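You operate a simulated robot arm through the tools that you are given. There is no shell and no other tool. Be economical: measure what you need, move in short steps, check, and stop when the job is done.

You are at the controls of a simulated robot arm. One attempt, no reset.

TASK
Stack the spares box that says "bulbs" from the top of the lid of the small case on top of the spares box marked "clips". Put three of the folders from the top of the clamps lid on the top of the lights lid. Stack the 50 W lamp carton from the top of the work bench on top of the 20 W lamp carton. Put two of the foam blocks from the top of the work bench on the green tile. Fetch the short teal box that says "1" from the top of the work bench and set it on the blue book. Put one of the bulb boxes from the top of the work bench on the clear end of the island bench. Put the big green plug on the middle shelf of the parts rack away on the tray side of the low cabinet's top. Pull the lid of the blue box open. Do these in any order. Set down upright: short teal box, bulb box, big green plug.

It is judged by the outcome, as a careful person would: the job done as asked, and still so three seconds after it is handed in. It fails if anything else is knocked over, pushed out of place, dropped, spilled or broken. Lids that push on must go on centred and level and be pressed home; caps that screw on are set level and turned clockwise until they are tight.

THE ROBOT
A 7-joint arm with a two-finger gripper on a trunk, on a base that drives. Base frame: it is fixed to the floor where the robot stands at the start and does not move with it; the origin is under the middle of the robot, x ahead of it, y to its left, z up; the surface under the hand at the start is at about z = 0.62. Readings come in m, rad, newtons and seconds.
With the tool pointing down near the work surface it reaches from about 0.28 to 0.74 m from the robot's upright axis, wherever it stands. Its first joint turns from -2.897 to 2.897 rad. Places, roughly: big green plug [-7.5, 0.25, 1]; blue book [-3, 8.5, 0.75]; bulb box [-3.25, 8.5, 1]; clear end of the island bench [-0.9, 8.6, 0.8]; foam block (5x6x3 cm) [-3.3, 8.6, 0.9]; folder [0.75, 1.5, 0.75]; green tile (18x18x3 cm) [-3.2, 8.9, 0.9]; lamp carton [-3, 7, 1]; lid of the blue box [-2.7, 9, 0.9]; short teal box [-3.25, 8.5, 1]; spares box [0.75, 0, 0.75]; top of the lights lid [0.7, 2.6, 0.6]; tray side of the low cabinet's top [-0.9, 8, 0.5]. Payload 1.71 kg.
The tool frame sits at the grasp point between the pads (the TCP): z along the fingers, y along the line on which they close. The tips reach 0.02 m beyond it. The gripper opens to 0.096 m. The gripper's body begins 0.113 m behind the TCP.
Orientation is that of the tool frame in the base frame, as a unit quaternion [w, x, y, z]. With the fingers straight down and closing along the base's y, the tool's x points along the base's -x, its y along +y and its z along -z.

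THE INTERFACE
- The arm moves only by the tool jog_arm. Its argument "targets" is a list of rows, each a list of 3 entries, a list of its own where there are three numbers: the shift along the base's x, y, z in units of 50 mm (1.0 is 50 mm), then the turn, a rotation vector about the base's x, y, z in units of 5 degrees (1.0 is 5 degrees), then the gripper command, from -1 (shut) to 1 (fully open), values between in proportion. In form: [[[tx, ty, tz], [ax, ay, az], claw], ...]. A call has 1 to 12 rows; each row shifts and turns the commanded pose from where the row before left it. A call with a number of a shift or a turn outside -1 to 1 is refused whole. Each row takes 0.2 s and may step no farther than 0.05 m and 0.15 rad from the row before; otherwise, or with a gripper value out of range, the whole call is refused. Where a pose cannot be reached the arm comes as near as it can. A force on the tool above 40 N (or 10 N above the force at the start of the call, whichever is more), or a blocked arm, ends the call early, and 0.2 s more pass. The fingers move at their own pace (about 0.153 m/s each) and stop on an object; they squeeze with about 31 N. The grip force told is the motor's: it shows also when the fingers shut on nothing. Time passes only in rows, and 0.2 s behind the last, so rows that do not move let the fingers close. The reply holds the time, the measured pose of the TCP, the force on the tool along the base axes, the opening and the grip force, in the units named above and with some noise, with the torque about the TCP (base axes, N m) and any sound that the robot's microphone picked up, and new pictures: "show" is both (left out), scene, wrist or none.
- Cameras (640 x 400 px; columns grow to the right, rows downward): "scene" is now at [0.0418, 0.1338, 1.5493]; the picture's right is [-0.27, -0.96, 0.00], its down [-0.72, 0.20, -0.66] and it looks along [0.64, -0.18, -0.75] (base axes); focal length 260 px, centre (320, 200). "wrist" rides on the gripper at [0.066, 0.014, -0.145] in the tool frame; the picture's right is [-0.21, 0.98, 0.00], its down [-0.88, -0.18, -0.45] and it looks along [-0.44, -0.09, 0.90] (tool axes); focal length 275 px, centre (320, 200). There is no depth. A picture from a camera that has moved, and an enlarged one, comes with that camera's place and axes in the base frame and with its lens.
- lift_body(by): slides the trunk up (or, below 0, down) by that many m; the arm and the scene camera ride with it, the base frame stays. It gives what a move gives, with no picture.
- base_move(legs): drives the robot by 1 to 6 legs, each [ahead, turn to the left] in m and rad, along the robot's own axes; the way and the turn of a leg run together, so that a leg with both is an arc; at most 1.5 m and 3.142 rad a leg. The arm and the cameras ride along, it lands a little off, and it stops where it bumps. It gives what a move gives, and a new picture of the scene camera.
- aim_head(pan, tilt): turns the head with the scene camera to pan (to the left, within 2.705 rad either way) and tilt (down, from -0.506 to 1.204), counted from straight ahead of the robot. It gives what a move gives, and a new picture of the scene camera.
- inspect(camera, box): a new picture of the part [left, top, right, bottom] of that camera's present view, enlarged. The clock stands still meanwhile.
- close_job(): hands the job in; it is judged then, once.

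Work in short steps. Places have to be worked out from the pictures, the camera data and where the tool is seen: move nearer, look again, correct. Check each grasp and each placing, and mend what went wrong. You have 535 turns and 360 pictures in all, those below and enlarged ones among them. Open the gripper and draw the arm clear of the work before you hand the job in, unless the task says otherwise; then end with one line.

The tools are called after ">>>" as a command line: name --argument value ..., lists and objects as JSON in quotes. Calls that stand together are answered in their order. jog_arm: Moves the arm, as the interface text tells. Its arguments: {"type":"object","properties":{"targets":{"type":"array","items":{"type":"array"}},"show":{"type":"string","enum":["both","scene","wrist","none"]}},"required":["targets"]} The other tools are called the same way: lift_body (by) slides the trunk up or down; base_move (legs) drives the base; aim_head (pan, tilt) turns the head that bears the scene camera; inspect (camera, box) takes an enlarged picture of a part of a camera's view; close_job () hands the job in.

At the start:

```text
clock: 0.0
tool_pos: [0.4961, -0.1559, 0.9869]
tool_rot: [-0.001, -0.001, 1.0, 0.0]
force: [0.0, -0.9, -1.2]
ft_torque: [0.0, 0.0, 0.03]
gripper_width: 0.0962
finger_force: 0.0
trunk travel left (down, up): [-0.15, 0.236]
robot x, y, heading: [-0.0013, 0.0016, -0.0]
head pan, tilt: [-0.271, 0.831]
```

scene: 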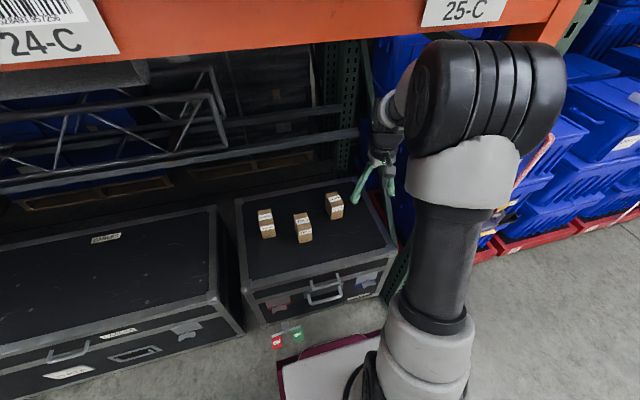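
wrist: 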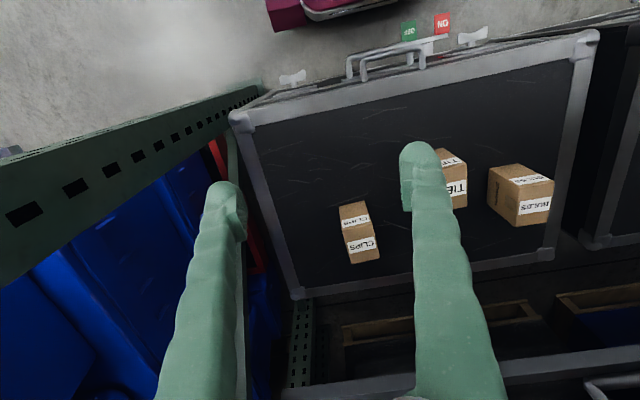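

The three boxes lie on the small case; clips appears nearest the right, bulbs at the left. I take close-ups to get their orientation and size.

>>> inspect --camera "wrist" --box '[320, 130, 580, 290]'

>>> inspect --camera "scene" --box '[230, 170, 400, 276]'

```text
2.46 times, centred on (450, 210) of wrist
camera zoom: at [0.4317, -0.1408, 1.1316], right [0.21, 0.98, 0.0], down [0.88, -0.18, 0.44], along [0.43, -0.09, -0.9], focal length 678 px, centre (0, 175)
```

zoom: 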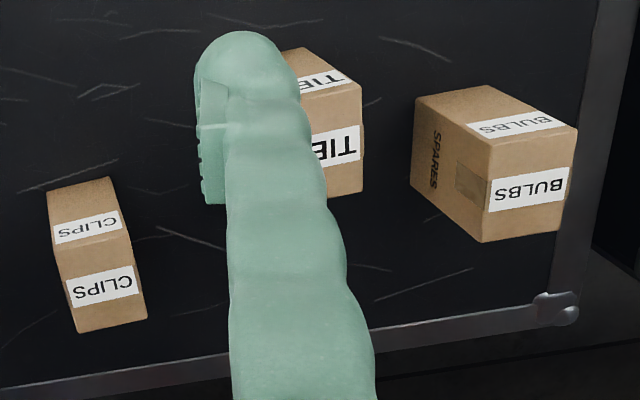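

```text
3.76 times, centred on (315, 223) of scene
camera zoom: at [0.0418, 0.1338, 1.5493], right [-0.27, -0.96, 0.0], down [-0.72, 0.2, -0.66], along [0.64, -0.18, -0.75], focal length 977 px, centre (339, 113)
```

zoom: 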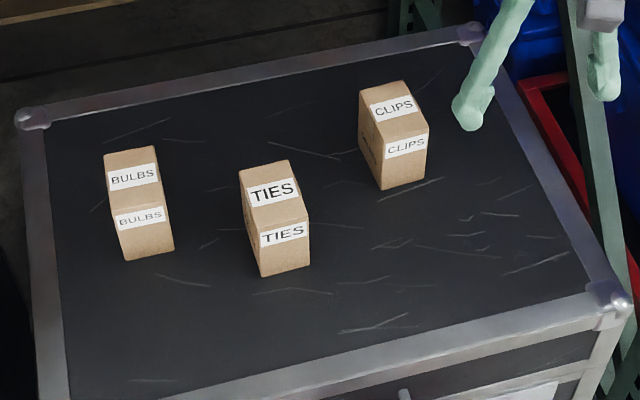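

Boxes look about 5.5 x 8 x 9 cm, nearly axis-aligned: bulbs near (0.73, 0.17), clips near (0.745, -0.13). They're at the reach limit, so I check the gap ahead of the base before creeping forward.

>>> aim_head --pan 0.25 --tilt 1.2

```text
clock: 0.9
tool_pos: [0.4805, -0.1548, 0.9947]
tool_rot: [0.008, 0.0, 1.0, 0.0]
force: [0.6, 0.1, -0.3]
ft_torque: [0.0, 0.0, -0.01]
gripper_width: 0.0961
finger_force: 0.1
trunk travel left (down, up): [-0.15, 0.236]
robot x, y, heading: [-0.0004, 0.0016, -0.002]
head pan, tilt: [0.25, 1.201]
camera scene: at [0.0188, 0.1687, 1.5246], right [0.25, -0.97, 0.0], down [-0.91, -0.23, -0.35], along [0.34, 0.09, -0.94], focal length 260 px, centre (320, 200)
```

scene: 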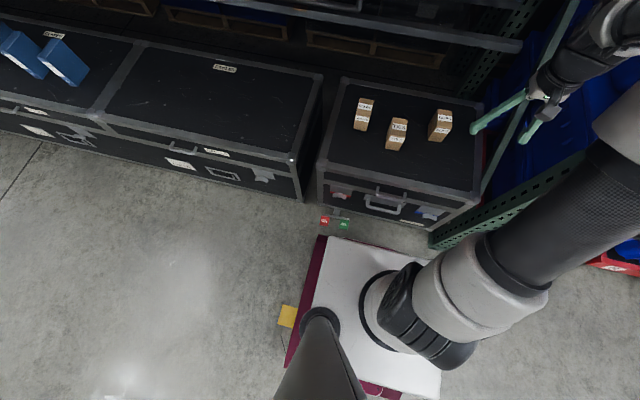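

I look closer at the red/green tags in front of the base, to see whether they belong to the robot or to the case.

>>> inspect --camera "scene" --box '[270, 150, 490, 288]'

```text
2.90 times, centred on (380, 219) of scene
camera zoom: at [0.0188, 0.1687, 1.5246], right [0.25, -0.97, 0.0], down [-0.91, -0.23, -0.35], along [0.34, 0.09, -0.94], focal length 752 px, centre (146, 145)
```

zoom: 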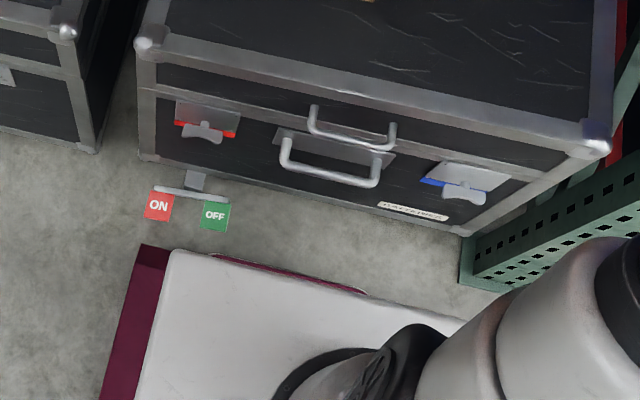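

The tags look like a small switch standing about 10 cm ahead of the base; a 4.5 cm creep is safe and sufficient.

>>> base_move --legs '[[0.045, 0]]'

```text
clock: 1.9
tool_pos: [0.5154, -0.1543, 1.0004]
tool_rot: [0.013, -0.001, 1.0, 0.0]
force: [0.1, 0.2, 0.3]
ft_torque: [-0.01, 0.03, -0.01]
gripper_width: 0.0961
finger_force: 0.0
trunk travel left (down, up): [-0.15, 0.236]
robot x, y, heading: [0.045, 0.0016, -0.001]
head pan, tilt: [0.25, 1.201]
camera scene: at [0.0324, 0.1687, 1.5246], right [0.25, -0.97, 0.0], down [-0.9, -0.23, -0.37], along [0.36, 0.09, -0.93], focal length 260 px, centre (320, 200)
```

scene: 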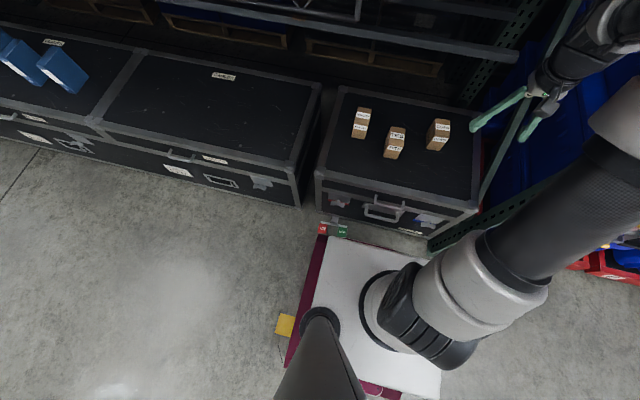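

Now I move the gripper above the bulbs box, keeping height, and look with the wrist camera.

>>> jog_arm --targets '[[[0.5, 0.82, 0], [0, 0, 0], 1], [[0.5, 0.82, 0], [0, 0, 0], 1], [[0.5, 0.82, 0], [0, 0, 0], 1], [[0.5, 0.82, 0], [0, 0, 0], 1], [[0.5, 0.82, 0], [0, 0, 0], 1], [[0.5, 0.82, 0], [0, 0, 0], 1], [[0.5, 0.82, 0], [0, 0, 0], 1], [[0.5, 0.82, 0], [0, 0, 0], 1], [[0, 0, 0], [0, 0, 0], 1]]' --show "wrist"

```text
clock: 3.9
tool_pos: [0.7227, 0.171, 0.9971]
tool_rot: [0.011, 0.0, 1.0, 0.0]
force: [0.0, 0.6, 0.2]
ft_torque: [-0.02, 0.01, 0.03]
gripper_width: 0.096
finger_force: 0.0
trunk travel left (down, up): [-0.15, 0.236]
robot x, y, heading: [0.0459, 0.0024, 0.007]
head pan, tilt: [0.25, 1.201]
camera wrist: at [0.6539, 0.1856, 1.1404], right [0.21, 0.98, 0.0], down [0.87, -0.18, 0.46], along [0.45, -0.09, -0.89], focal length 275 px, centre (320, 200)
```

wrist: 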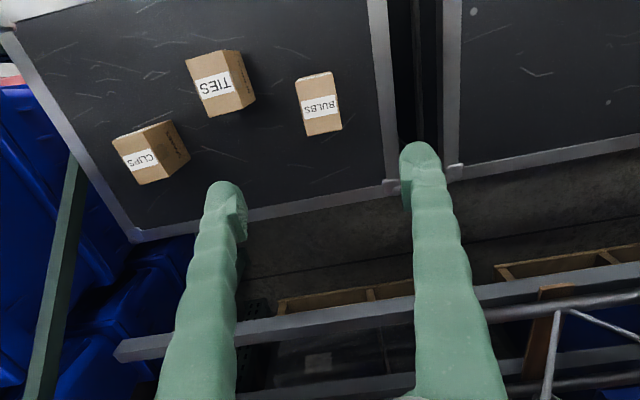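

Bulbs is centred beneath the gripper (y≈0.171, x≈0.68–0.76). I straighten the tiny pitch error and descend to grasp height.

>>> jog_arm --targets '[[[0, 0, -1], [0, 0.25, 0], 1], [[0, 0, -1], [0, 0, 0], 1], [[0, 0, -1], [0, 0, 0], 1], [[0, 0, -1], [0, 0, 0], 1], [[0, 0, -0.5], [0, 0, 0], 1], [[0, 0, 0], [0, 0, 0], 1]]' --show "wrist"

```text
clock: 5.3
tool_pos: [0.7192, 0.1727, 0.772]
tool_rot: [-0.001, 0.001, 1.0, 0.0]
force: [-0.1, -0.8, 0.2]
ft_torque: [0.0, -0.01, 0.02]
gripper_width: 0.0958
finger_force: 0.1
trunk travel left (down, up): [-0.15, 0.236]
robot x, y, heading: [0.0444, 0.0037, 0.001]
head pan, tilt: [0.25, 1.201]
camera wrist: at [0.6546, 0.1872, 0.9172], right [0.21, 0.98, 0.0], down [0.88, -0.18, 0.44], along [0.43, -0.09, -0.9], focal length 275 px, centre (320, 200)
```

wrist: 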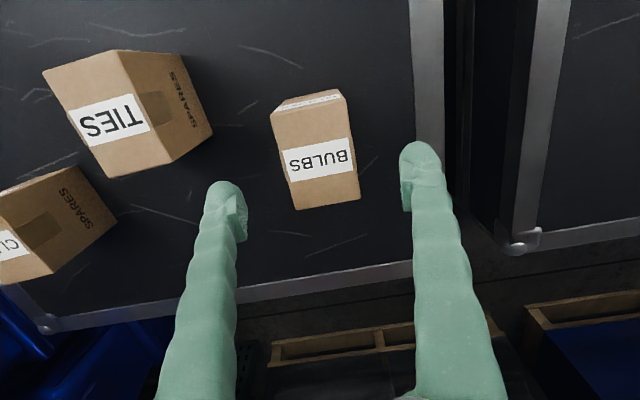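

Alignment is good (box top x 0.68–0.76, y 0.172). I descend 10 cm and close.

>>> jog_arm --targets '[[[0, 0, -1], [0, 0, 0], 1], [[0, 0, -1], [0, 0, 0], 1], [[0, 0, 0], [0, 0, 0], 1], [[0, 0, 0], [0, 0, 0], -1], [[0, 0, 0], [0, 0, 0], -1], [[0, 0, 0], [0, 0, 0], -1]]' --show "wrist"

```text
clock: 6.7
tool_pos: [0.7217, 0.173, 0.6726]
tool_rot: [-0.001, 0.0, 1.0, 0.0]
force: [-1.3, -1.7, 2.0]
ft_torque: [0.0, -0.13, -0.04]
gripper_width: 0.0618
finger_force: 30.7
trunk travel left (down, up): [-0.15, 0.236]
robot x, y, heading: [0.0484, 0.0003, -0.0]
head pan, tilt: [0.25, 1.201]
camera wrist: at [0.6569, 0.1882, 0.8173], right [0.21, 0.98, 0.0], down [0.88, -0.18, 0.44], along [0.43, -0.09, -0.9], focal length 275 px, centre (320, 200)
```

wrist: 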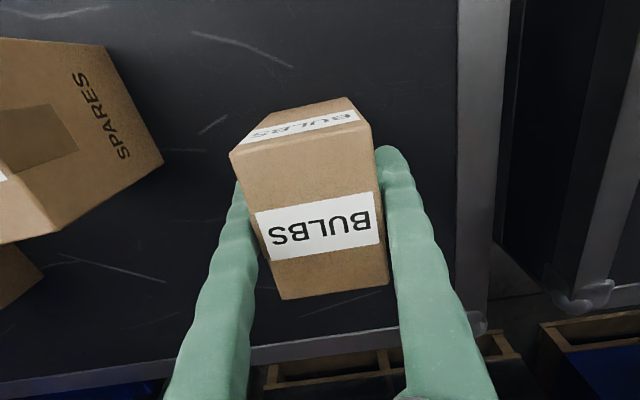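

Grasp is firm (62 mm, 31 N). I lift 18 cm and move toward the clips box, stopping short to measure it.

>>> jog_arm --targets '[[[0, 0, 0.5], [0, 0, 0], -1], [[0, 0, 1], [0, 0, 0], -1], [[0, 0, 1], [0, 0, 0], -1], [[0, 0, 1], [0, 0, 0], -1], [[0, -1, 0], [0, 0, 0], -1], [[0, -1, 0], [0, 0, 0], -1], [[0, -1, 0], [0, 0, 0], -1], [[0, -1, 0], [0, 0, 0], -1], [[0, 0, 0], [0, 0, 0], -1]]' --show "wrist"

>>> aim_head --pan -0.2 --tilt 0.85

```text
clock: 8.7
tool_pos: [0.7193, -0.0279, 0.8478]
tool_rot: [-0.001, 0.001, 1.0, 0.001]
force: [0.4, 0.1, -1.8]
ft_torque: [-0.01, 0.01, 0.0]
gripper_width: 0.0615
finger_force: 30.7
trunk travel left (down, up): [-0.15, 0.236]
robot x, y, heading: [0.0436, 0.0028, 0.003]
head pan, tilt: [0.25, 1.201]
camera wrist: at [0.6545, -0.0139, 0.9924], right [0.21, 0.98, 0.0], down [0.88, -0.18, 0.44], along [0.43, -0.09, -0.9], focal length 275 px, centre (320, 200)
```

wrist: 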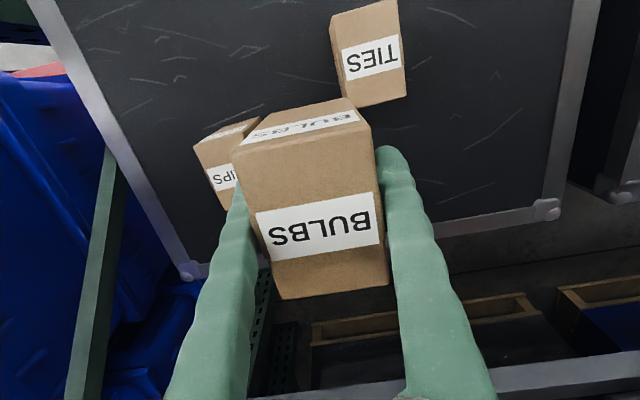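

```text
clock: 9.6
tool_pos: [0.7195, -0.0264, 0.8471]
tool_rot: [-0.001, 0.0, 1.0, -0.001]
force: [0.7, -0.2, -1.4]
ft_torque: [0.0, 0.04, 0.03]
gripper_width: 0.0615
finger_force: 31.6
trunk travel left (down, up): [-0.15, 0.236]
robot x, y, heading: [0.0467, -0.0007, 0.002]
head pan, tilt: [-0.201, 0.85]
camera scene: at [0.0875, 0.1395, 1.5478], right [-0.2, -0.98, 0.0], down [-0.75, 0.15, -0.65], along [0.63, -0.13, -0.76], focal length 260 px, centre (320, 200)
```

scene: 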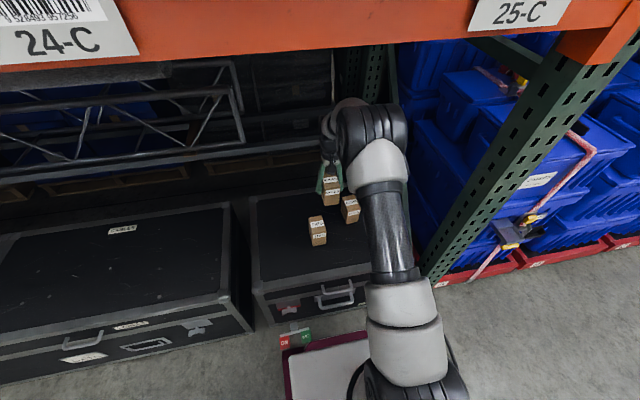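

I zoom on both views to fix the clips box position.

>>> inspect --camera "wrist" --box '[170, 90, 298, 170]'

>>> inspect --camera "scene" --box '[280, 150, 408, 230]'

```text
5.00 times, centred on (234, 130) of wrist
camera zoom: at [0.6545, -0.0134, 0.9923], right [0.21, 0.98, 0.0], down [0.88, -0.18, 0.44], along [0.43, -0.09, -0.9], focal length 1376 px, centre (750, 550)
```

zoom: 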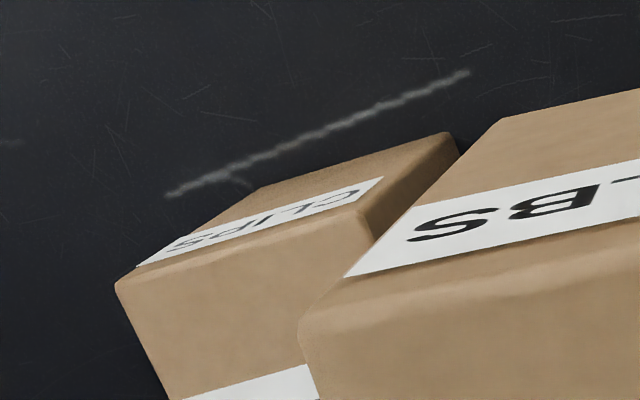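

```text
5.00 times, centred on (344, 190) of scene
camera zoom: at [0.0875, 0.1395, 1.5478], right [-0.2, -0.98, 0.0], down [-0.75, 0.15, -0.65], along [0.63, -0.13, -0.76], focal length 1298 px, centre (200, 250)
```

zoom: 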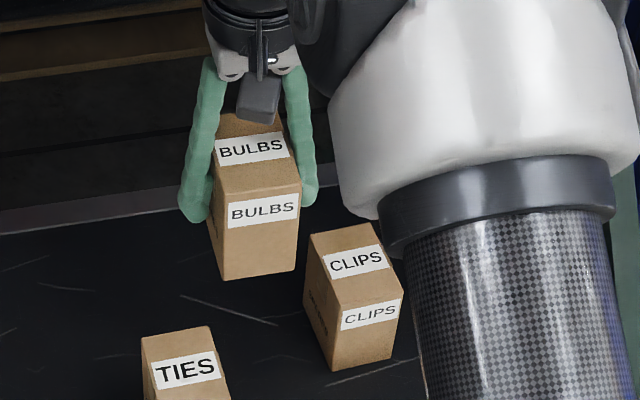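

Clips centre ≈ (0.740, -0.128) with about 4° yaw. I move the bulbs box over it, turning slightly to match, and lower to about 15 mm above.

>>> jog_arm --targets '[[[0.2, -1, 0], [0, 0, 0.4], -1], [[0.2, -1, 0], [0, 0, 0.3], -1], [[0, 0, -0.5], [0, 0, 0], -1], [[0, 0, -0.5], [0, 0, 0], -1], [[0, 0, -0.4], [0, 0, 0], -1], [[0, 0, 0], [0, 0, 0], -1]]' --show "both"

```text
refused: row 1 steps farther than a row can; nothing moved
```

>>> jog_arm --targets '[[[0.15, -0.7, 0], [0, 0, 0.4], -1], [[0.15, -0.7, 0], [0, 0, 0.3], -1], [[0.1, -0.6, 0], [0, 0, 0], -1], [[0, 0, -0.5], [0, 0, 0], -1], [[0, 0, -0.5], [0, 0, 0], -1], [[0, 0, -0.4], [0, 0, 0], -1], [[0, 0, 0], [0, 0, 0], -1]]' --show "both"

```text
clock: 11.2
tool_pos: [0.7401, -0.1253, 0.7777]
tool_rot: [-0.001, -0.03, 1.0, 0.0]
force: [0.7, 0.3, -1.7]
ft_torque: [-0.02, -0.02, -0.04]
gripper_width: 0.0616
finger_force: 30.8
trunk travel left (down, up): [-0.15, 0.236]
robot x, y, heading: [0.0452, 0.0008, 0.001]
head pan, tilt: [-0.201, 0.85]
camera scene: at [0.0875, 0.1393, 1.5479], right [-0.2, -0.98, 0.0], down [-0.75, 0.15, -0.65], along [0.63, -0.13, -0.76], focal length 260 px, centre (320, 200)
camera wrist: at [0.6744, -0.1161, 0.9225], right [0.15, 0.99, 0.0], down [0.89, -0.13, 0.44], along [0.44, -0.07, -0.9], focal length 275 px, centre (320, 200)
```

scene: 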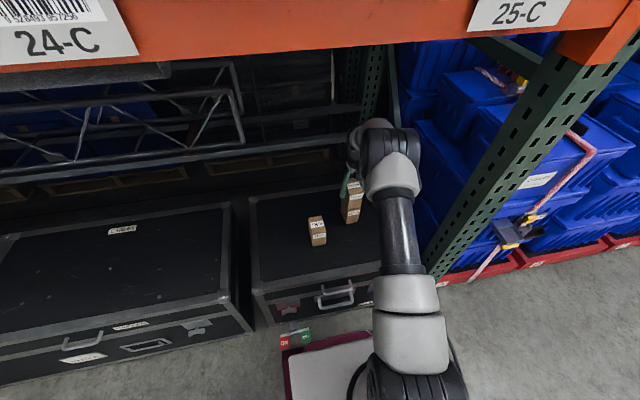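
wrist: 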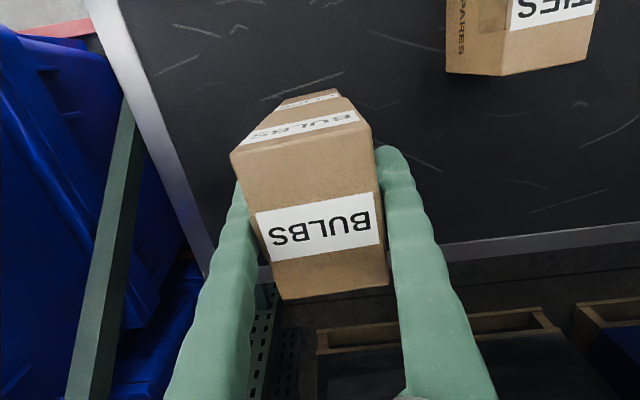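

>>> inspect --camera "scene" --box '[312, 165, 392, 235]'

>>> inspect --camera "wrist" --box '[210, 70, 400, 190]'

```text
5.71 times, centred on (352, 200) of scene
camera zoom: at [0.0875, 0.1393, 1.5479], right [-0.2, -0.98, 0.0], down [-0.75, 0.15, -0.65], along [0.63, -0.13, -0.76], focal length 1483 px, centre (137, 200)
```

zoom: 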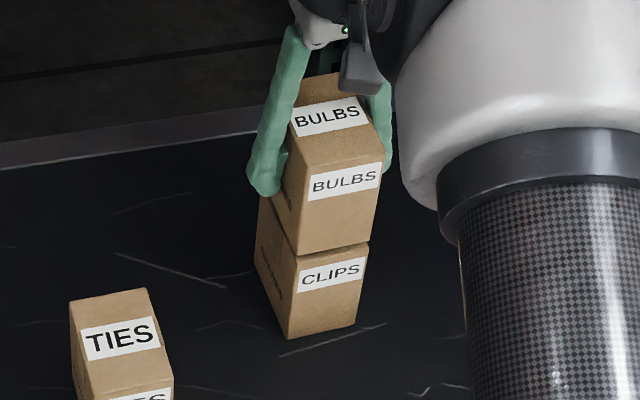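

```text
3.33 times, centred on (305, 130) of wrist
camera zoom: at [0.6744, -0.1161, 0.9225], right [0.15, 0.99, 0.0], down [0.89, -0.13, 0.44], along [0.44, -0.07, -0.9], focal length 918 px, centre (370, 433)
```

zoom: 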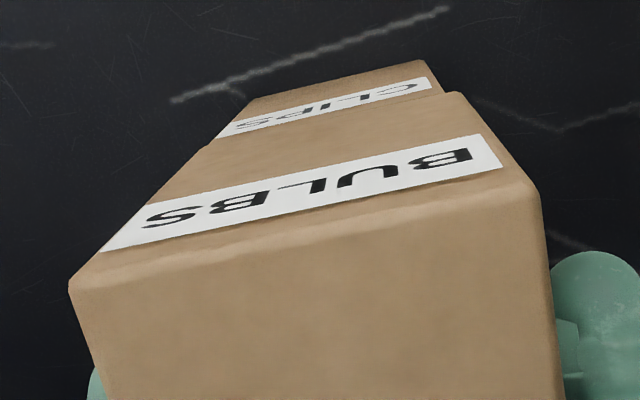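

Alignment with clips is excellent. I lower in small steps until contact shows.

>>> jog_arm --targets '[[[0, 0, -0.1], [0, 0, 0], -1], [[0, 0, -0.1], [0, 0, 0], -1], [[0, 0, -0.06], [0, 0, 0], -1], [[0, 0, 0], [0, 0, 0], -1]]' --show "none"

```text
clock: 12.2
tool_pos: [0.7409, -0.1263, 0.7669]
tool_rot: [0.001, -0.03, 1.0, -0.001]
force: [-2.9, 2.1, 17.8]
ft_torque: [0.13, 0.5, 0.02]
gripper_width: 0.0614
finger_force: 30.5
trunk travel left (down, up): [-0.15, 0.236]
robot x, y, heading: [0.0469, 0.0018, -0.0]
head pan, tilt: [-0.201, 0.85]
```

Contact at about z=0.768 with 18 N. I ease up slightly, then open and retreat upward.

>>> jog_arm --targets '[[[0, 0, 0.04], [0, 0, 0], -1], [[0, 0, 0], [0, 0, 0], 1], [[0, 0, 0], [0, 0, 0], 1], [[0, 0, 0], [0, 0, 0], 1], [[0, 0, 0.5], [0, 0, 0], 1], [[0, 0, 1], [0, 0, 0], 1], [[0, 0, 1], [0, 0, 0], 1], [[0, 0, 1], [0, 0, 0], 1]]' --show "both"

```text
clock: 14.0
tool_pos: [0.7431, -0.1262, 0.9403]
tool_rot: [-0.001, -0.03, 1.0, 0.0]
force: [0.2, 0.5, 0.1]
ft_torque: [-0.01, -0.04, 0.02]
gripper_width: 0.0963
finger_force: 0.0
trunk travel left (down, up): [-0.15, 0.236]
robot x, y, heading: [0.0457, 0.0016, 0.001]
head pan, tilt: [-0.201, 0.85]
camera scene: at [0.0868, 0.1394, 1.5479], right [-0.2, -0.98, 0.0], down [-0.75, 0.15, -0.65], along [0.63, -0.13, -0.76], focal length 260 px, centre (320, 200)
camera wrist: at [0.6777, -0.1163, 1.0853], right [0.15, 0.99, 0.0], down [0.89, -0.13, 0.44], along [0.44, -0.07, -0.9], focal length 275 px, centre (320, 200)
```

scene: 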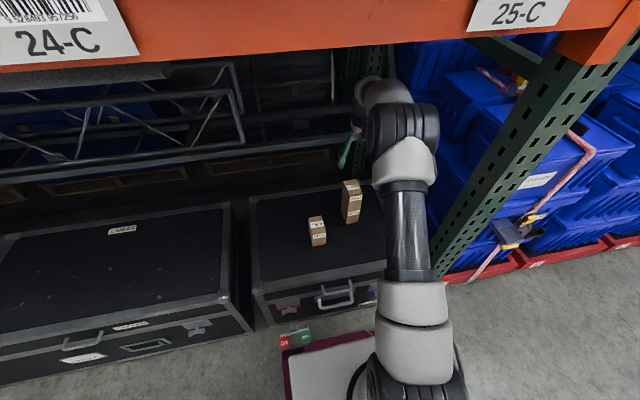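
wrist: 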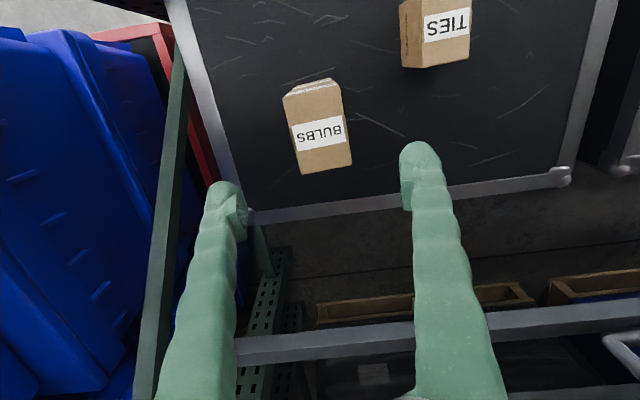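

Bulbs sits squarely on clips. Now I retract the arm before driving to the folders at the clamps case.

>>> jog_arm --targets '[[[-0.9, 0.3, 0.2], [0, 0, -0.35], 1], [[-0.9, 0.3, 0.2], [0, 0, -0.35], 1], [[-0.9, 0.3, 0.2], [0, 0, 0], 1], [[-0.9, 0.3, 0.2], [0, 0, 0], 1], [[-0.9, 0.3, 0.2], [0, 0, 0], 1], [[-0.9, 0.3, 0], [0, 0, 0], 1], [[-0.5, 0.3, 0], [0, 0, 0], 1], [[0, 0, 0], [0, 0, 0], 1]]' --show "none"

>>> base_move --legs '[[-0.25, 0], [0, 1.571]]'

>>> aim_head --pan 0 --tilt 0.6

```text
clock: 15.8
tool_pos: [0.4453, -0.0225, 0.9913]
tool_rot: [-0.001, 0.0, 1.0, -0.001]
force: [-0.7, 0.7, 0.3]
ft_torque: [-0.01, -0.03, 0.03]
gripper_width: 0.0961
finger_force: 0.1
trunk travel left (down, up): [-0.15, 0.236]
robot x, y, heading: [0.0438, 0.0015, 0.003]
head pan, tilt: [-0.201, 0.85]
```

```text
clock: 22.3
tool_pos: [-0.1851, 0.3997, 0.992]
tool_rot: [0.0, 0.71, -0.704, 0.001]
force: [-0.1, 0.3, -0.1]
ft_torque: [0.0, 0.0, 0.0]
gripper_width: 0.0961
finger_force: 0.1
trunk travel left (down, up): [-0.15, 0.236]
robot x, y, heading: [-0.2004, -0.0004, 1.582]
head pan, tilt: [-0.201, 0.85]
camera scene: at [-0.3392, 0.041, 1.5479], right [0.98, -0.19, 0.0], down [-0.14, -0.75, -0.65], along [0.13, 0.64, -0.76], focal length 260 px, centre (320, 200)
```

scene: 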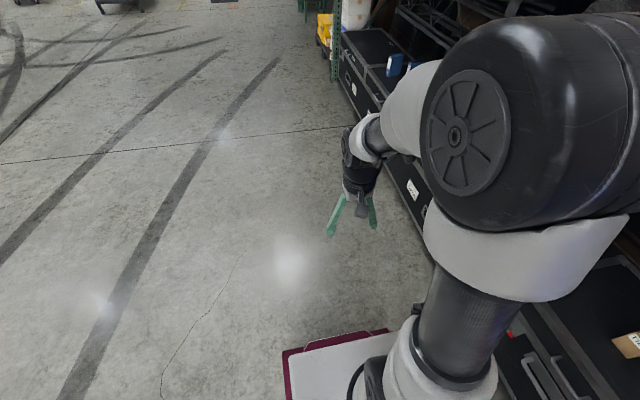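

```text
clock: 23.0
tool_pos: [-0.1843, 0.3848, 0.9974]
tool_rot: [-0.005, 0.71, -0.704, -0.004]
force: [0.2, 0.5, -0.4]
ft_torque: [-0.01, 0.01, -0.02]
gripper_width: 0.096
finger_force: 0.0
trunk travel left (down, up): [-0.15, 0.236]
robot x, y, heading: [-0.1968, -0.0014, 1.581]
head pan, tilt: [0.0, 0.6]
camera scene: at [-0.3549, 0.0536, 1.5685], right [1.0, 0.01, 0.0], down [0.01, -0.58, -0.82], along [-0.01, 0.82, -0.58], focal length 260 px, centre (320, 200)
```

scene: 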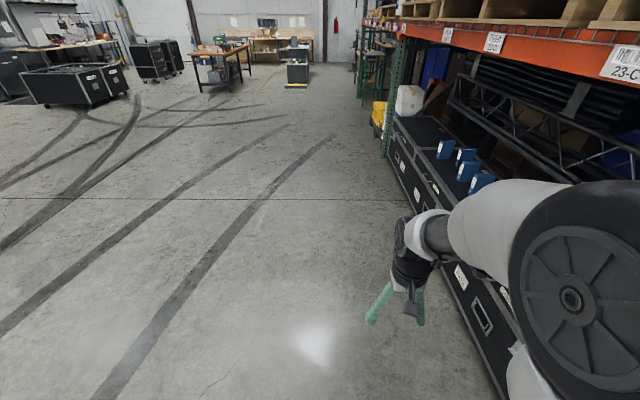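

Clear corridor; the blue folders stand on the second large case. I drive 1.5 m along the row and turn back to face it.

>>> base_move --legs '[[1.45, 0], [0, -1.581]]'

>>> aim_head --pan 0.3 --tilt 0.75

```text
clock: 35.1
tool_pos: [0.1673, 1.4188, 0.9976]
tool_rot: [0.007, -0.014, 1.0, -0.001]
force: [0.6, 0.5, -0.5]
ft_torque: [-0.01, 0.01, 0.0]
gripper_width: 0.096
finger_force: 0.1
trunk travel left (down, up): [-0.15, 0.236]
robot x, y, heading: [-0.216, 1.4267, 0.03]
head pan, tilt: [0.0, 0.6]
camera scene: at [-0.1683, 1.5865, 1.5685], right [0.03, -1.0, 0.0], down [-0.58, -0.02, -0.82], along [0.82, 0.02, -0.58], focal length 260 px, centre (320, 200)
```

scene: 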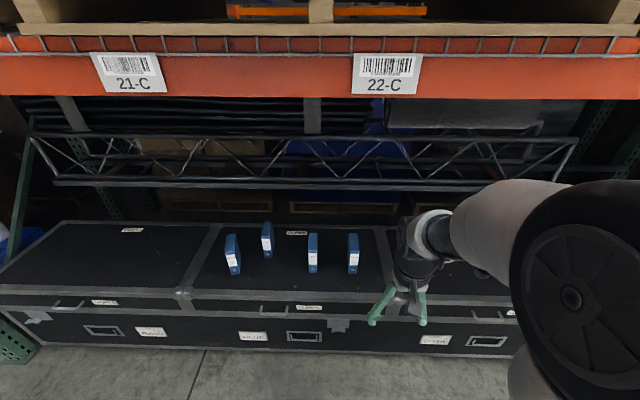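

```text
clock: 35.9
tool_pos: [0.1526, 1.4194, 1.0028]
tool_rot: [0.015, -0.014, 1.0, 0.0]
force: [0.0, 0.0, -0.2]
ft_torque: [-0.02, 0.05, 0.0]
gripper_width: 0.0961
finger_force: 0.1
trunk travel left (down, up): [-0.15, 0.236]
robot x, y, heading: [-0.2175, 1.4299, 0.032]
head pan, tilt: [0.3, 0.75]
camera scene: at [-0.1777, 1.6107, 1.5558], right [0.32, -0.95, -0.01], down [-0.66, -0.22, -0.72], along [0.68, 0.24, -0.69], focal length 260 px, centre (320, 200)
```

scene: 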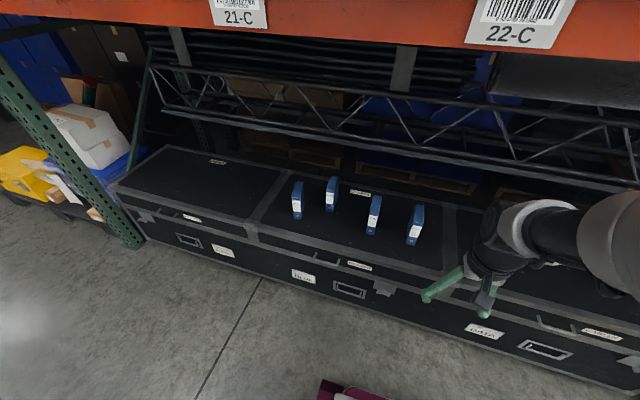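

Four folders stand on the case. I zoom to read lids and place the folders.

>>> inspect --camera "scene" --box '[180, 140, 460, 315]'

>>> inspect --camera "scene" --box '[280, 165, 440, 265]'

```text
2.29 times, centred on (320, 228) of scene
camera zoom: at [-0.1777, 1.6107, 1.5558], right [0.32, -0.95, -0.01], down [-0.66, -0.22, -0.72], along [0.68, 0.24, -0.69], focal length 593 px, centre (320, 137)
```

zoom: 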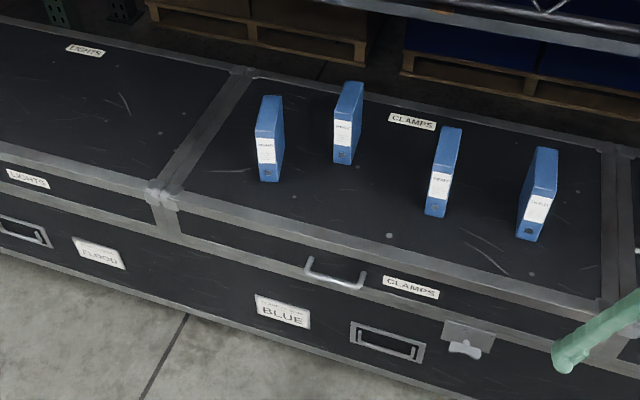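

```text
4.00 times, centred on (360, 215) of scene
camera zoom: at [-0.1777, 1.6107, 1.5558], right [0.32, -0.95, -0.01], down [-0.66, -0.22, -0.72], along [0.68, 0.24, -0.69], focal length 1038 px, centre (160, 140)
```

zoom: 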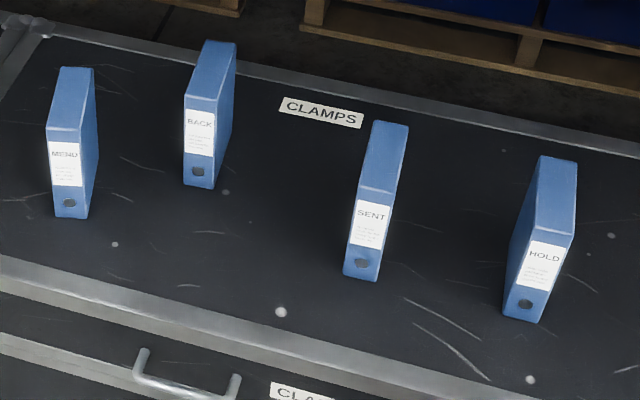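

Folders (fronts): MEND (0.58,1.99), BACK (0.68,1.86), SENT (0.60,1.64), HOLD (0.60,1.46); the lights lid starts at y≈2.2. I station the robot near (0.1, 2.02) facing the case.

>>> base_move --legs '[[0, 1.539], [0.6, 0], [0, -1.571], [0.28, 0]]'

>>> aim_head --pan 0.0 --tilt 0.9

```text
clock: 50.3
tool_pos: [0.4191, 2.0296, 1.003]
tool_rot: [0.016, -0.02, 1.0, 0.0]
force: [-0.1, -0.2, -0.6]
ft_torque: [-0.02, -0.03, -0.04]
gripper_width: 0.0961
finger_force: 0.1
trunk travel left (down, up): [-0.15, 0.236]
robot x, y, heading: [0.0526, 2.033, 0.046]
head pan, tilt: [0.3, 0.75]
camera scene: at [0.0851, 2.2158, 1.5558], right [0.34, -0.94, 0.0], down [-0.65, -0.23, -0.72], along [0.68, 0.25, -0.69], focal length 260 px, centre (320, 200)
```

scene: 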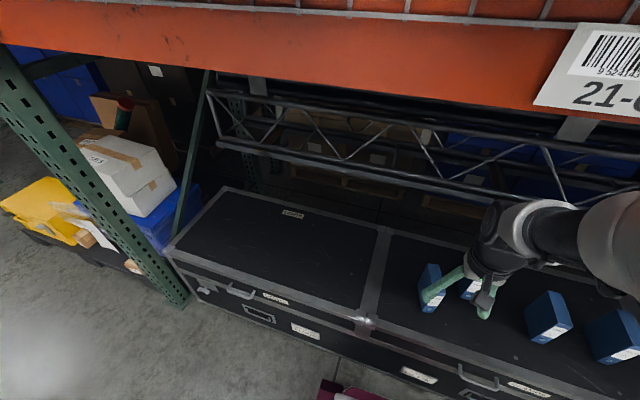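

```text
clock: 51.1
tool_pos: [0.4046, 2.027, 1.0079]
tool_rot: [0.023, -0.02, 1.0, 0.0]
force: [-0.1, 0.7, 0.1]
ft_torque: [0.04, 0.03, 0.0]
gripper_width: 0.0959
finger_force: 0.0
trunk travel left (down, up): [-0.15, 0.236]
robot x, y, heading: [0.0507, 2.031, 0.045]
head pan, tilt: [0.0, 0.901]
camera scene: at [0.0824, 2.1911, 1.544], right [0.04, -1.0, 0.0], down [-0.79, -0.04, -0.61], along [0.61, 0.03, -0.79], focal length 260 px, centre (320, 200)
```

scene: 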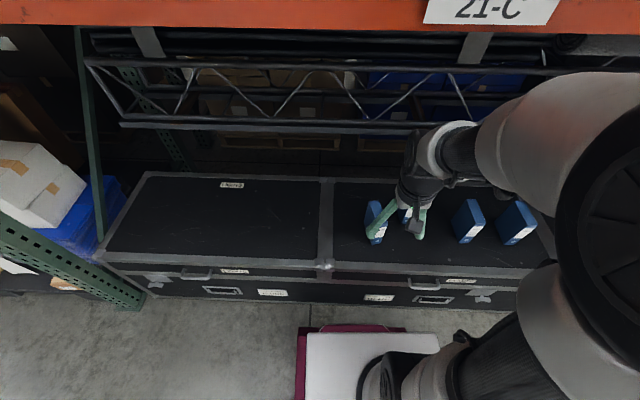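

I correct the wrist tilt/yaw drift and move over the folders for a wrist view.

>>> jog_arm --targets '[[[0.3, -0.7, 0.2], [0, 0.5, -0.45], 1], [[0.3, -0.7, 0.2], [0, 0, 0], 1], [[0.3, -0.7, 0.2], [0, 0, 0], 1], [[0.3, 0, 0], [0, 0, 0], 1], [[0, 0, 0], [0, 0, 0], 1]]' --show "wrist"

```text
clock: 52.3
tool_pos: [0.4637, 1.9224, 1.0384]
tool_rot: [0.001, -0.001, 1.0, 0.0]
force: [0.8, 0.0, 0.2]
ft_torque: [-0.02, 0.0, 0.02]
gripper_width: 0.096
finger_force: 0.1
trunk travel left (down, up): [-0.15, 0.236]
robot x, y, heading: [0.0487, 2.0329, 0.044]
head pan, tilt: [0.0, 0.901]
camera wrist: at [0.3987, 1.9367, 1.1835], right [0.21, 0.98, 0.0], down [0.88, -0.18, 0.45], along [0.44, -0.09, -0.89], focal length 275 px, centre (320, 200)
```

wrist: 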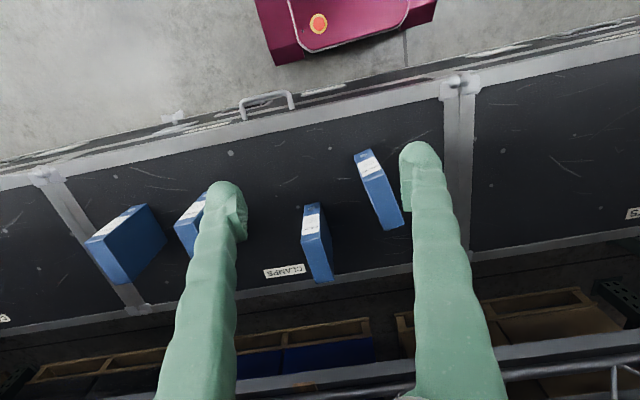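

>>> inspect --camera "wrist" --box '[270, 135, 430, 235]'

>>> inspect --camera "wrist" --box '[270, 190, 430, 290]'

```text
4.00 times, centred on (350, 185) of wrist
camera zoom: at [0.3987, 1.9367, 1.1835], right [0.21, 0.98, 0.0], down [0.88, -0.18, 0.45], along [0.44, -0.09, -0.89], focal length 1101 px, centre (200, 260)
```

zoom: 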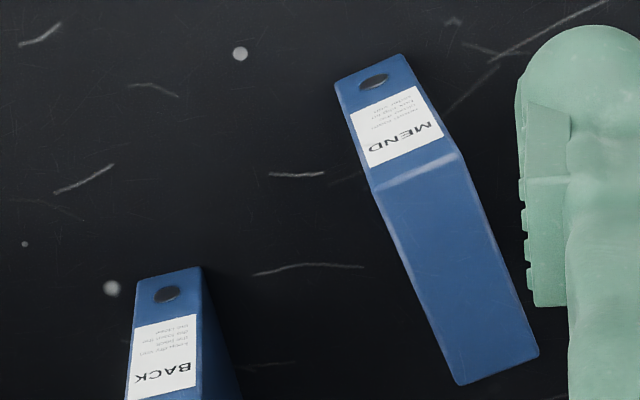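

```text
4.00 times, centred on (350, 240) of wrist
camera zoom: at [0.3987, 1.9367, 1.1835], right [0.21, 0.98, 0.0], down [0.88, -0.18, 0.45], along [0.44, -0.09, -0.89], focal length 1101 px, centre (200, 40)
```

zoom: 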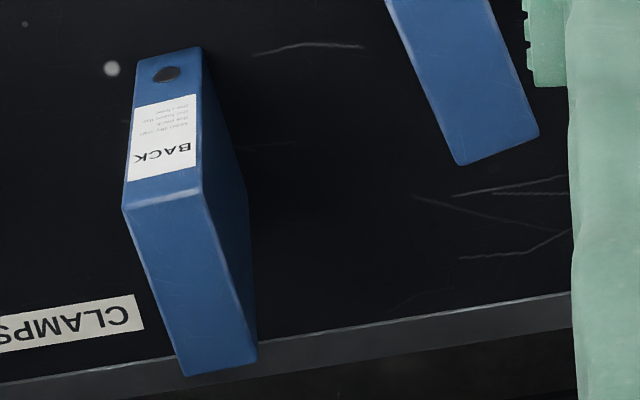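

MEND: centre ≈ (0.638, 2.002), yaw +14°, 3.8 cm wide, top z≈0.764. BACK: centre (0.736,1.864), yaw ~3°. I go above MEND with matching yaw.

>>> jog_arm --targets '[[[0.87, 0.4, 0], [0, 0, 0.7], 1], [[0.87, 0.4, 0], [0, 0, 0.7], 1], [[0.87, 0.4, 0], [0, 0, 0.7], 1], [[0.87, 0.4, 0], [0, 0, 0.7], 1], [[0, 0, -1], [0, 0, 0], 1], [[0, 0, -1], [0, 0, 0], 1], [[0, 0, -1], [0, 0, 0], 1], [[0, 0, -0.8], [0, 0, 0], 1], [[0, 0, 0], [0, 0, 0], 1]]' --show "wrist"

```text
clock: 54.3
tool_pos: [0.6389, 2.0022, 0.8511]
tool_rot: [0.003, -0.123, 0.992, 0.0]
force: [-1.8, 0.1, 2.0]
ft_torque: [-0.02, -0.16, -0.03]
gripper_width: 0.0962
finger_force: 0.0
trunk travel left (down, up): [-0.15, 0.236]
robot x, y, heading: [0.0476, 2.0354, 0.046]
head pan, tilt: [0.0, 0.901]
camera wrist: at [0.5715, 2.0, 0.9946], right [-0.04, 1.0, 0.0], down [0.89, 0.03, 0.45], along [0.45, 0.02, -0.89], focal length 275 px, centre (320, 200)
```

wrist: 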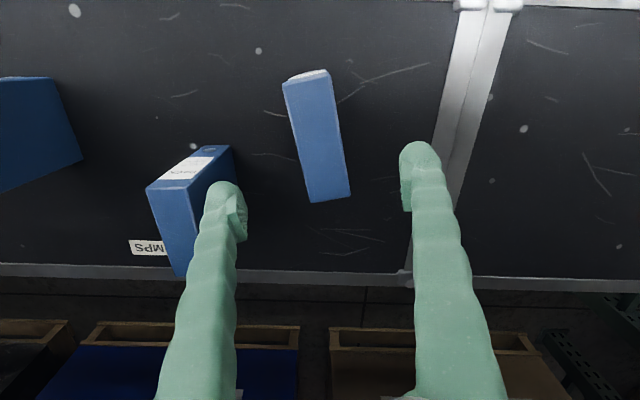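

MEND is centred between the fingers. Descend 15 cm and grip.

>>> jog_arm --targets '[[[0, 0, -1], [0, 0, 0], 1], [[0, 0, -1], [0, 0, 0], 1], [[0, 0, -1], [0, 0, 0], 1], [[0, 0, 0], [0, 0, 0], -1], [[0, 0, 0], [0, 0, 0], -1], [[0, 0, 0], [0, 0, 0], -1], [[0, 0, 0], [0, 0, 0], -1]]' --show "wrist"

```text
clock: 55.9
tool_pos: [0.6406, 2.0017, 0.7012]
tool_rot: [0.001, -0.122, 0.993, -0.001]
force: [-0.2, 0.3, 0.0]
ft_torque: [-0.01, -0.01, 0.0]
gripper_width: 0.0403
finger_force: 30.5
trunk travel left (down, up): [-0.15, 0.236]
robot x, y, heading: [0.0495, 2.0353, 0.042]
head pan, tilt: [0.0, 0.901]
camera wrist: at [0.5735, 1.9997, 0.8441], right [-0.04, 1.0, 0.0], down [0.89, 0.03, 0.45], along [0.45, 0.02, -0.9], focal length 275 px, centre (320, 200)
```

wrist: 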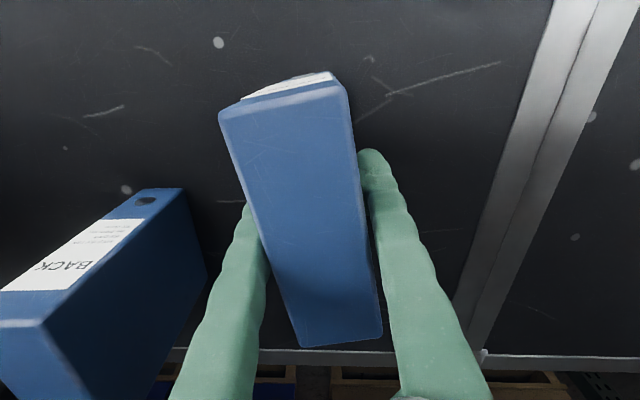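

Gripped. Lift 10 cm and carry to the lights lid at about (0.60, 2.48), removing the yaw.

>>> jog_arm --targets '[[[0, 0, 1], [0, 0, 0], -1], [[0, 0, 1], [0, 0, 0], -1], [[-0.08, 0.95, 0], [0, 0, -0.4], -1], [[-0.08, 0.95, 0], [0, 0, -0.4], -1], [[-0.08, 0.95, 0], [0, 0, -0.4], -1], [[-0.08, 0.95, 0], [0, 0, -0.4], -1], [[-0.08, 0.95, 0], [0, 0, -0.4], -1], [[-0.08, 0.95, 0], [0, 0, -0.4], -1], [[-0.08, 0.95, 0], [0, 0, -0.4], -1], [[-0.08, 0.95, 0], [0, 0, 0], -1], [[-0.08, 0.95, 0], [0, 0, 0], -1], [[-0.08, 0.95, 0], [0, 0, 0], -1]]' --show "both"

```text
clock: 58.5
tool_pos: [0.5986, 2.4783, 0.7994]
tool_rot: [0.0, 0.0, 1.0, 0.001]
force: [-0.1, 1.1, -2.1]
ft_torque: [-0.04, -0.01, -0.01]
gripper_width: 0.0405
finger_force: 31.2
trunk travel left (down, up): [-0.15, 0.236]
robot x, y, heading: [0.0484, 2.0321, 0.044]
head pan, tilt: [0.0, 0.901]
camera scene: at [0.0828, 2.1918, 1.5439], right [0.04, -1.0, 0.0], down [-0.79, -0.04, -0.61], along [0.61, 0.03, -0.79], focal length 260 px, centre (320, 200)
camera wrist: at [0.5325, 2.4929, 0.9438], right [0.21, 0.98, 0.0], down [0.88, -0.18, 0.45], along [0.44, -0.09, -0.9], focal length 275 px, centre (320, 200)
```

scene: 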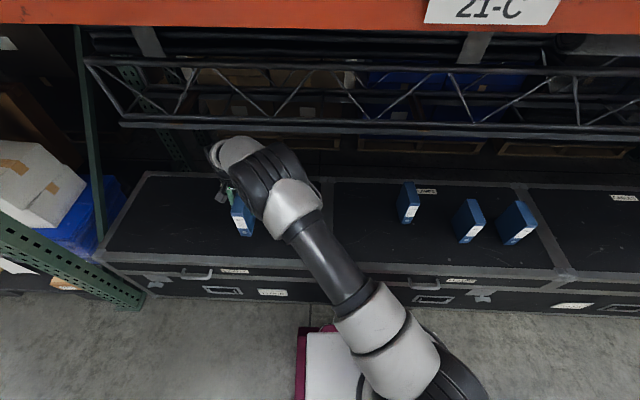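
wrist: 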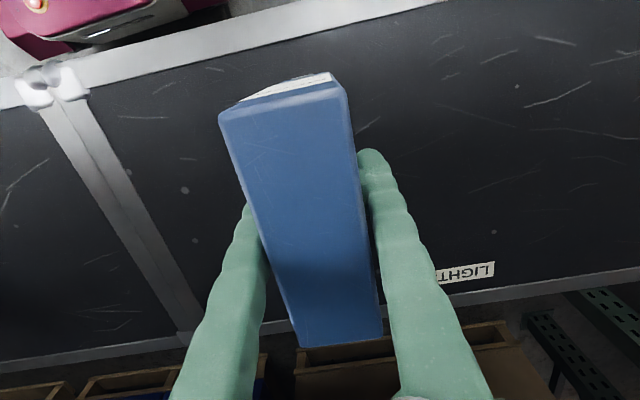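

Over the lights lid. Lower to just above, then touch down gently.

>>> jog_arm --targets '[[[0, 0, -0.8], [0, 0, 0], -1], [[0, 0, -0.8], [0, 0, 0], -1], [[0, 0, -0.2], [0, 0, 0], -1], [[0, 0, -0.12], [0, 0, 0], -1], [[0, 0, -0.06], [0, 0, 0], -1], [[0, 0, 0], [0, 0, 0], -1]]' --show "none"

```text
clock: 59.9
tool_pos: [0.5981, 2.4775, 0.6994]
tool_rot: [0.001, 0.0, 1.0, -0.001]
force: [0.4, 0.6, -2.0]
ft_torque: [0.02, -0.02, -0.03]
gripper_width: 0.0404
finger_force: 31.1
trunk travel left (down, up): [-0.15, 0.236]
robot x, y, heading: [0.0471, 2.0309, 0.043]
head pan, tilt: [0.0, 0.901]
```

No contact yet; continue in 2–3 mm steps.

>>> jog_arm --targets '[[[0, 0, -0.05], [0, 0, 0], -1], [[0, 0, 0], [0, 0, 0], -1]]' --show "none"

>>> jog_arm --targets '[[[0, 0, -0.05], [0, 0, 0], -1], [[0, 0, 0], [0, 0, 0], -1]]' --show "none"

```text
clock: 60.5
tool_pos: [0.5983, 2.4781, 0.6984]
tool_rot: [0.002, -0.001, 1.0, 0.001]
force: [-1.8, -0.9, 12.3]
ft_torque: [-0.39, 0.4, -0.01]
gripper_width: 0.0403
finger_force: 30.1
trunk travel left (down, up): [-0.15, 0.236]
robot x, y, heading: [0.049, 2.0359, 0.045]
head pan, tilt: [0.0, 0.901]
```

```text
clock: 61.1
tool_pos: [0.5983, 2.4786, 0.6987]
tool_rot: [0.002, 0.0, 1.0, 0.004]
force: [-2.8, 0.2, 32.1]
ft_torque: [-0.03, 0.48, -0.05]
gripper_width: 0.0403
finger_force: 30.9
trunk travel left (down, up): [-0.15, 0.236]
robot x, y, heading: [0.0487, 2.0327, 0.041]
head pan, tilt: [0.0, 0.901]
```

Seated. Relieve, open and withdraw upward.

>>> jog_arm --targets '[[[0, 0, 0.08], [0, 0, 0], -1], [[0, 0, 0], [0, 0, 0], 1], [[0, 0, 0], [0, 0, 0], 1], [[0, 0, 0], [0, 0, 0], 1], [[0, 0, 0.5], [0, 0, 0], 1], [[0, 0, 1], [0, 0, 0], 1], [[0, 0, 1], [0, 0, 0], 1], [[0, 0, 1], [0, 0, 0], 1]]' --show "wrist"

```text
clock: 62.9
tool_pos: [0.5975, 2.4789, 0.8745]
tool_rot: [0.001, 0.0, 1.0, 0.0]
force: [0.0, 0.5, -0.4]
ft_torque: [0.0, -0.05, 0.02]
gripper_width: 0.0961
finger_force: 0.1
trunk travel left (down, up): [-0.15, 0.236]
robot x, y, heading: [0.0462, 2.0338, 0.047]
head pan, tilt: [0.0, 0.901]
camera wrist: at [0.5321, 2.492, 1.0198], right [0.21, 0.98, 0.0], down [0.88, -0.18, 0.45], along [0.44, -0.09, -0.9], focal length 275 px, centre (320, 200)
```

wrist: 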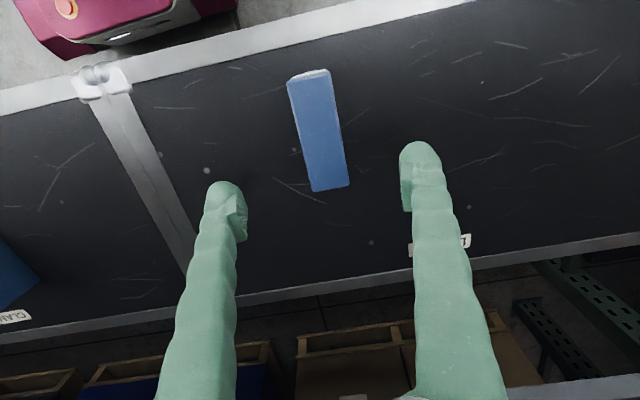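

MEND stands on the lights lid. Now over to BACK.

>>> jog_arm --targets '[[[0, -0.98, 0], [0, 0, 0.35], 1], [[0, -0.98, 0], [0, 0, 0.35], 1], [[0, -0.98, 0], [0, 0, 0], 1], [[0.2, -0.95, 0], [0, 0, 0], 1], [[0.2, -0.95, 0], [0, 0, 0], 1], [[0.2, -0.95, 0], [0, 0, 0], 1], [[0.2, -0.95, 0], [0, 0, 0], 1], [[0.2, -0.95, 0], [0, 0, 0], 1], [[0.3, -0.95, 0], [0, 0, 0], 1], [[0.3, -0.95, 0], [0, 0, 0], 1], [[0.3, -0.95, 0], [0, 0, 0], 1], [[0.3, -0.95, 0], [0, 0, 0], 1]]' --show "none"

>>> jog_arm --targets '[[[0.57, -0.75, 0], [0, 0, 0], 1], [[0, 0, 0], [0, 0, 0], 1]]' --show "wrist"

```text
clock: 65.5
tool_pos: [0.7074, 1.9018, 0.8732]
tool_rot: [0.0, -0.031, 1.0, 0.0]
force: [-0.2, 0.1, -0.1]
ft_torque: [-0.01, 0.03, -0.02]
gripper_width: 0.0959
finger_force: 0.0
trunk travel left (down, up): [-0.15, 0.236]
robot x, y, heading: [0.0506, 2.0363, 0.04]
head pan, tilt: [0.0, 0.901]
```

```text
clock: 66.1
tool_pos: [0.7378, 1.8637, 0.8718]
tool_rot: [0.001, -0.031, 1.0, 0.0]
force: [0.0, -0.4, -0.8]
ft_torque: [0.06, -0.02, 0.02]
gripper_width: 0.096
finger_force: 0.1
trunk travel left (down, up): [-0.15, 0.236]
robot x, y, heading: [0.0518, 2.0363, 0.045]
head pan, tilt: [0.0, 0.901]
camera wrist: at [0.672, 1.8744, 1.0168], right [0.14, 0.99, 0.0], down [0.89, -0.13, 0.45], along [0.44, -0.06, -0.9], focal length 275 px, centre (320, 200)
```

wrist: 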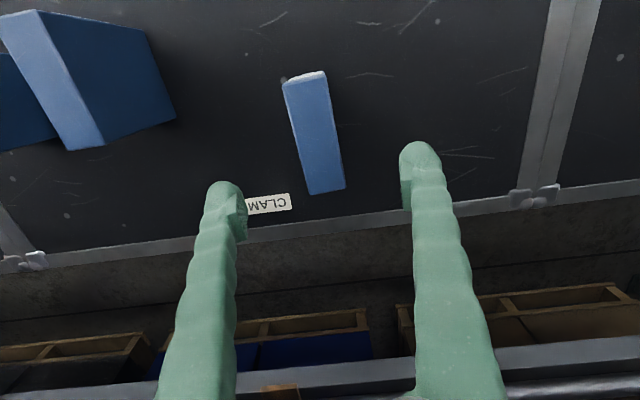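

BACK aligned within a few mm. Descend and grip.

>>> jog_arm --targets '[[[0, -0.06, -1], [0, 0, 0], 1], [[0, 0, -1], [0, 0, 0], 1], [[0, 0, -1], [0, 0, 0], 1], [[0, 0, -0.43], [0, 0, 0], 1], [[0, 0, 0], [0, 0, 0], -1], [[0, 0, 0], [0, 0, 0], -1], [[0, 0, 0], [0, 0, 0], -1], [[0, 0, 0], [0, 0, 0], -1]]' --show "wrist"

```text
clock: 67.9
tool_pos: [0.7347, 1.8633, 0.7017]
tool_rot: [0.0, -0.03, 1.0, 0.0]
force: [-0.1, -0.6, -0.9]
ft_torque: [0.02, 0.01, 0.02]
gripper_width: 0.0408
finger_force: 31.1
trunk travel left (down, up): [-0.15, 0.236]
robot x, y, heading: [0.0483, 2.0344, 0.044]
head pan, tilt: [0.0, 0.901]
camera wrist: at [0.67, 1.874, 0.8462], right [0.14, 0.99, 0.0], down [0.89, -0.13, 0.44], along [0.44, -0.06, -0.9], focal length 275 px, centre (320, 200)
```

wrist: 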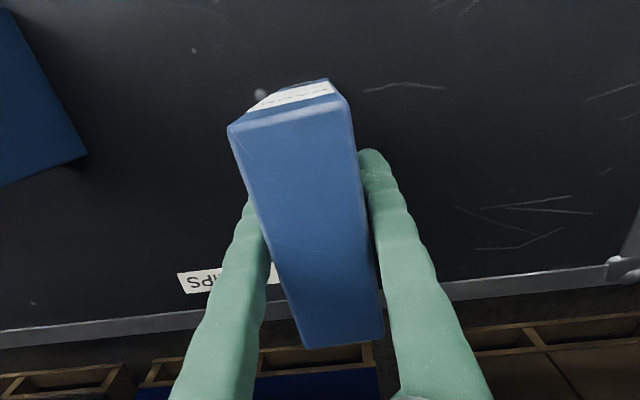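

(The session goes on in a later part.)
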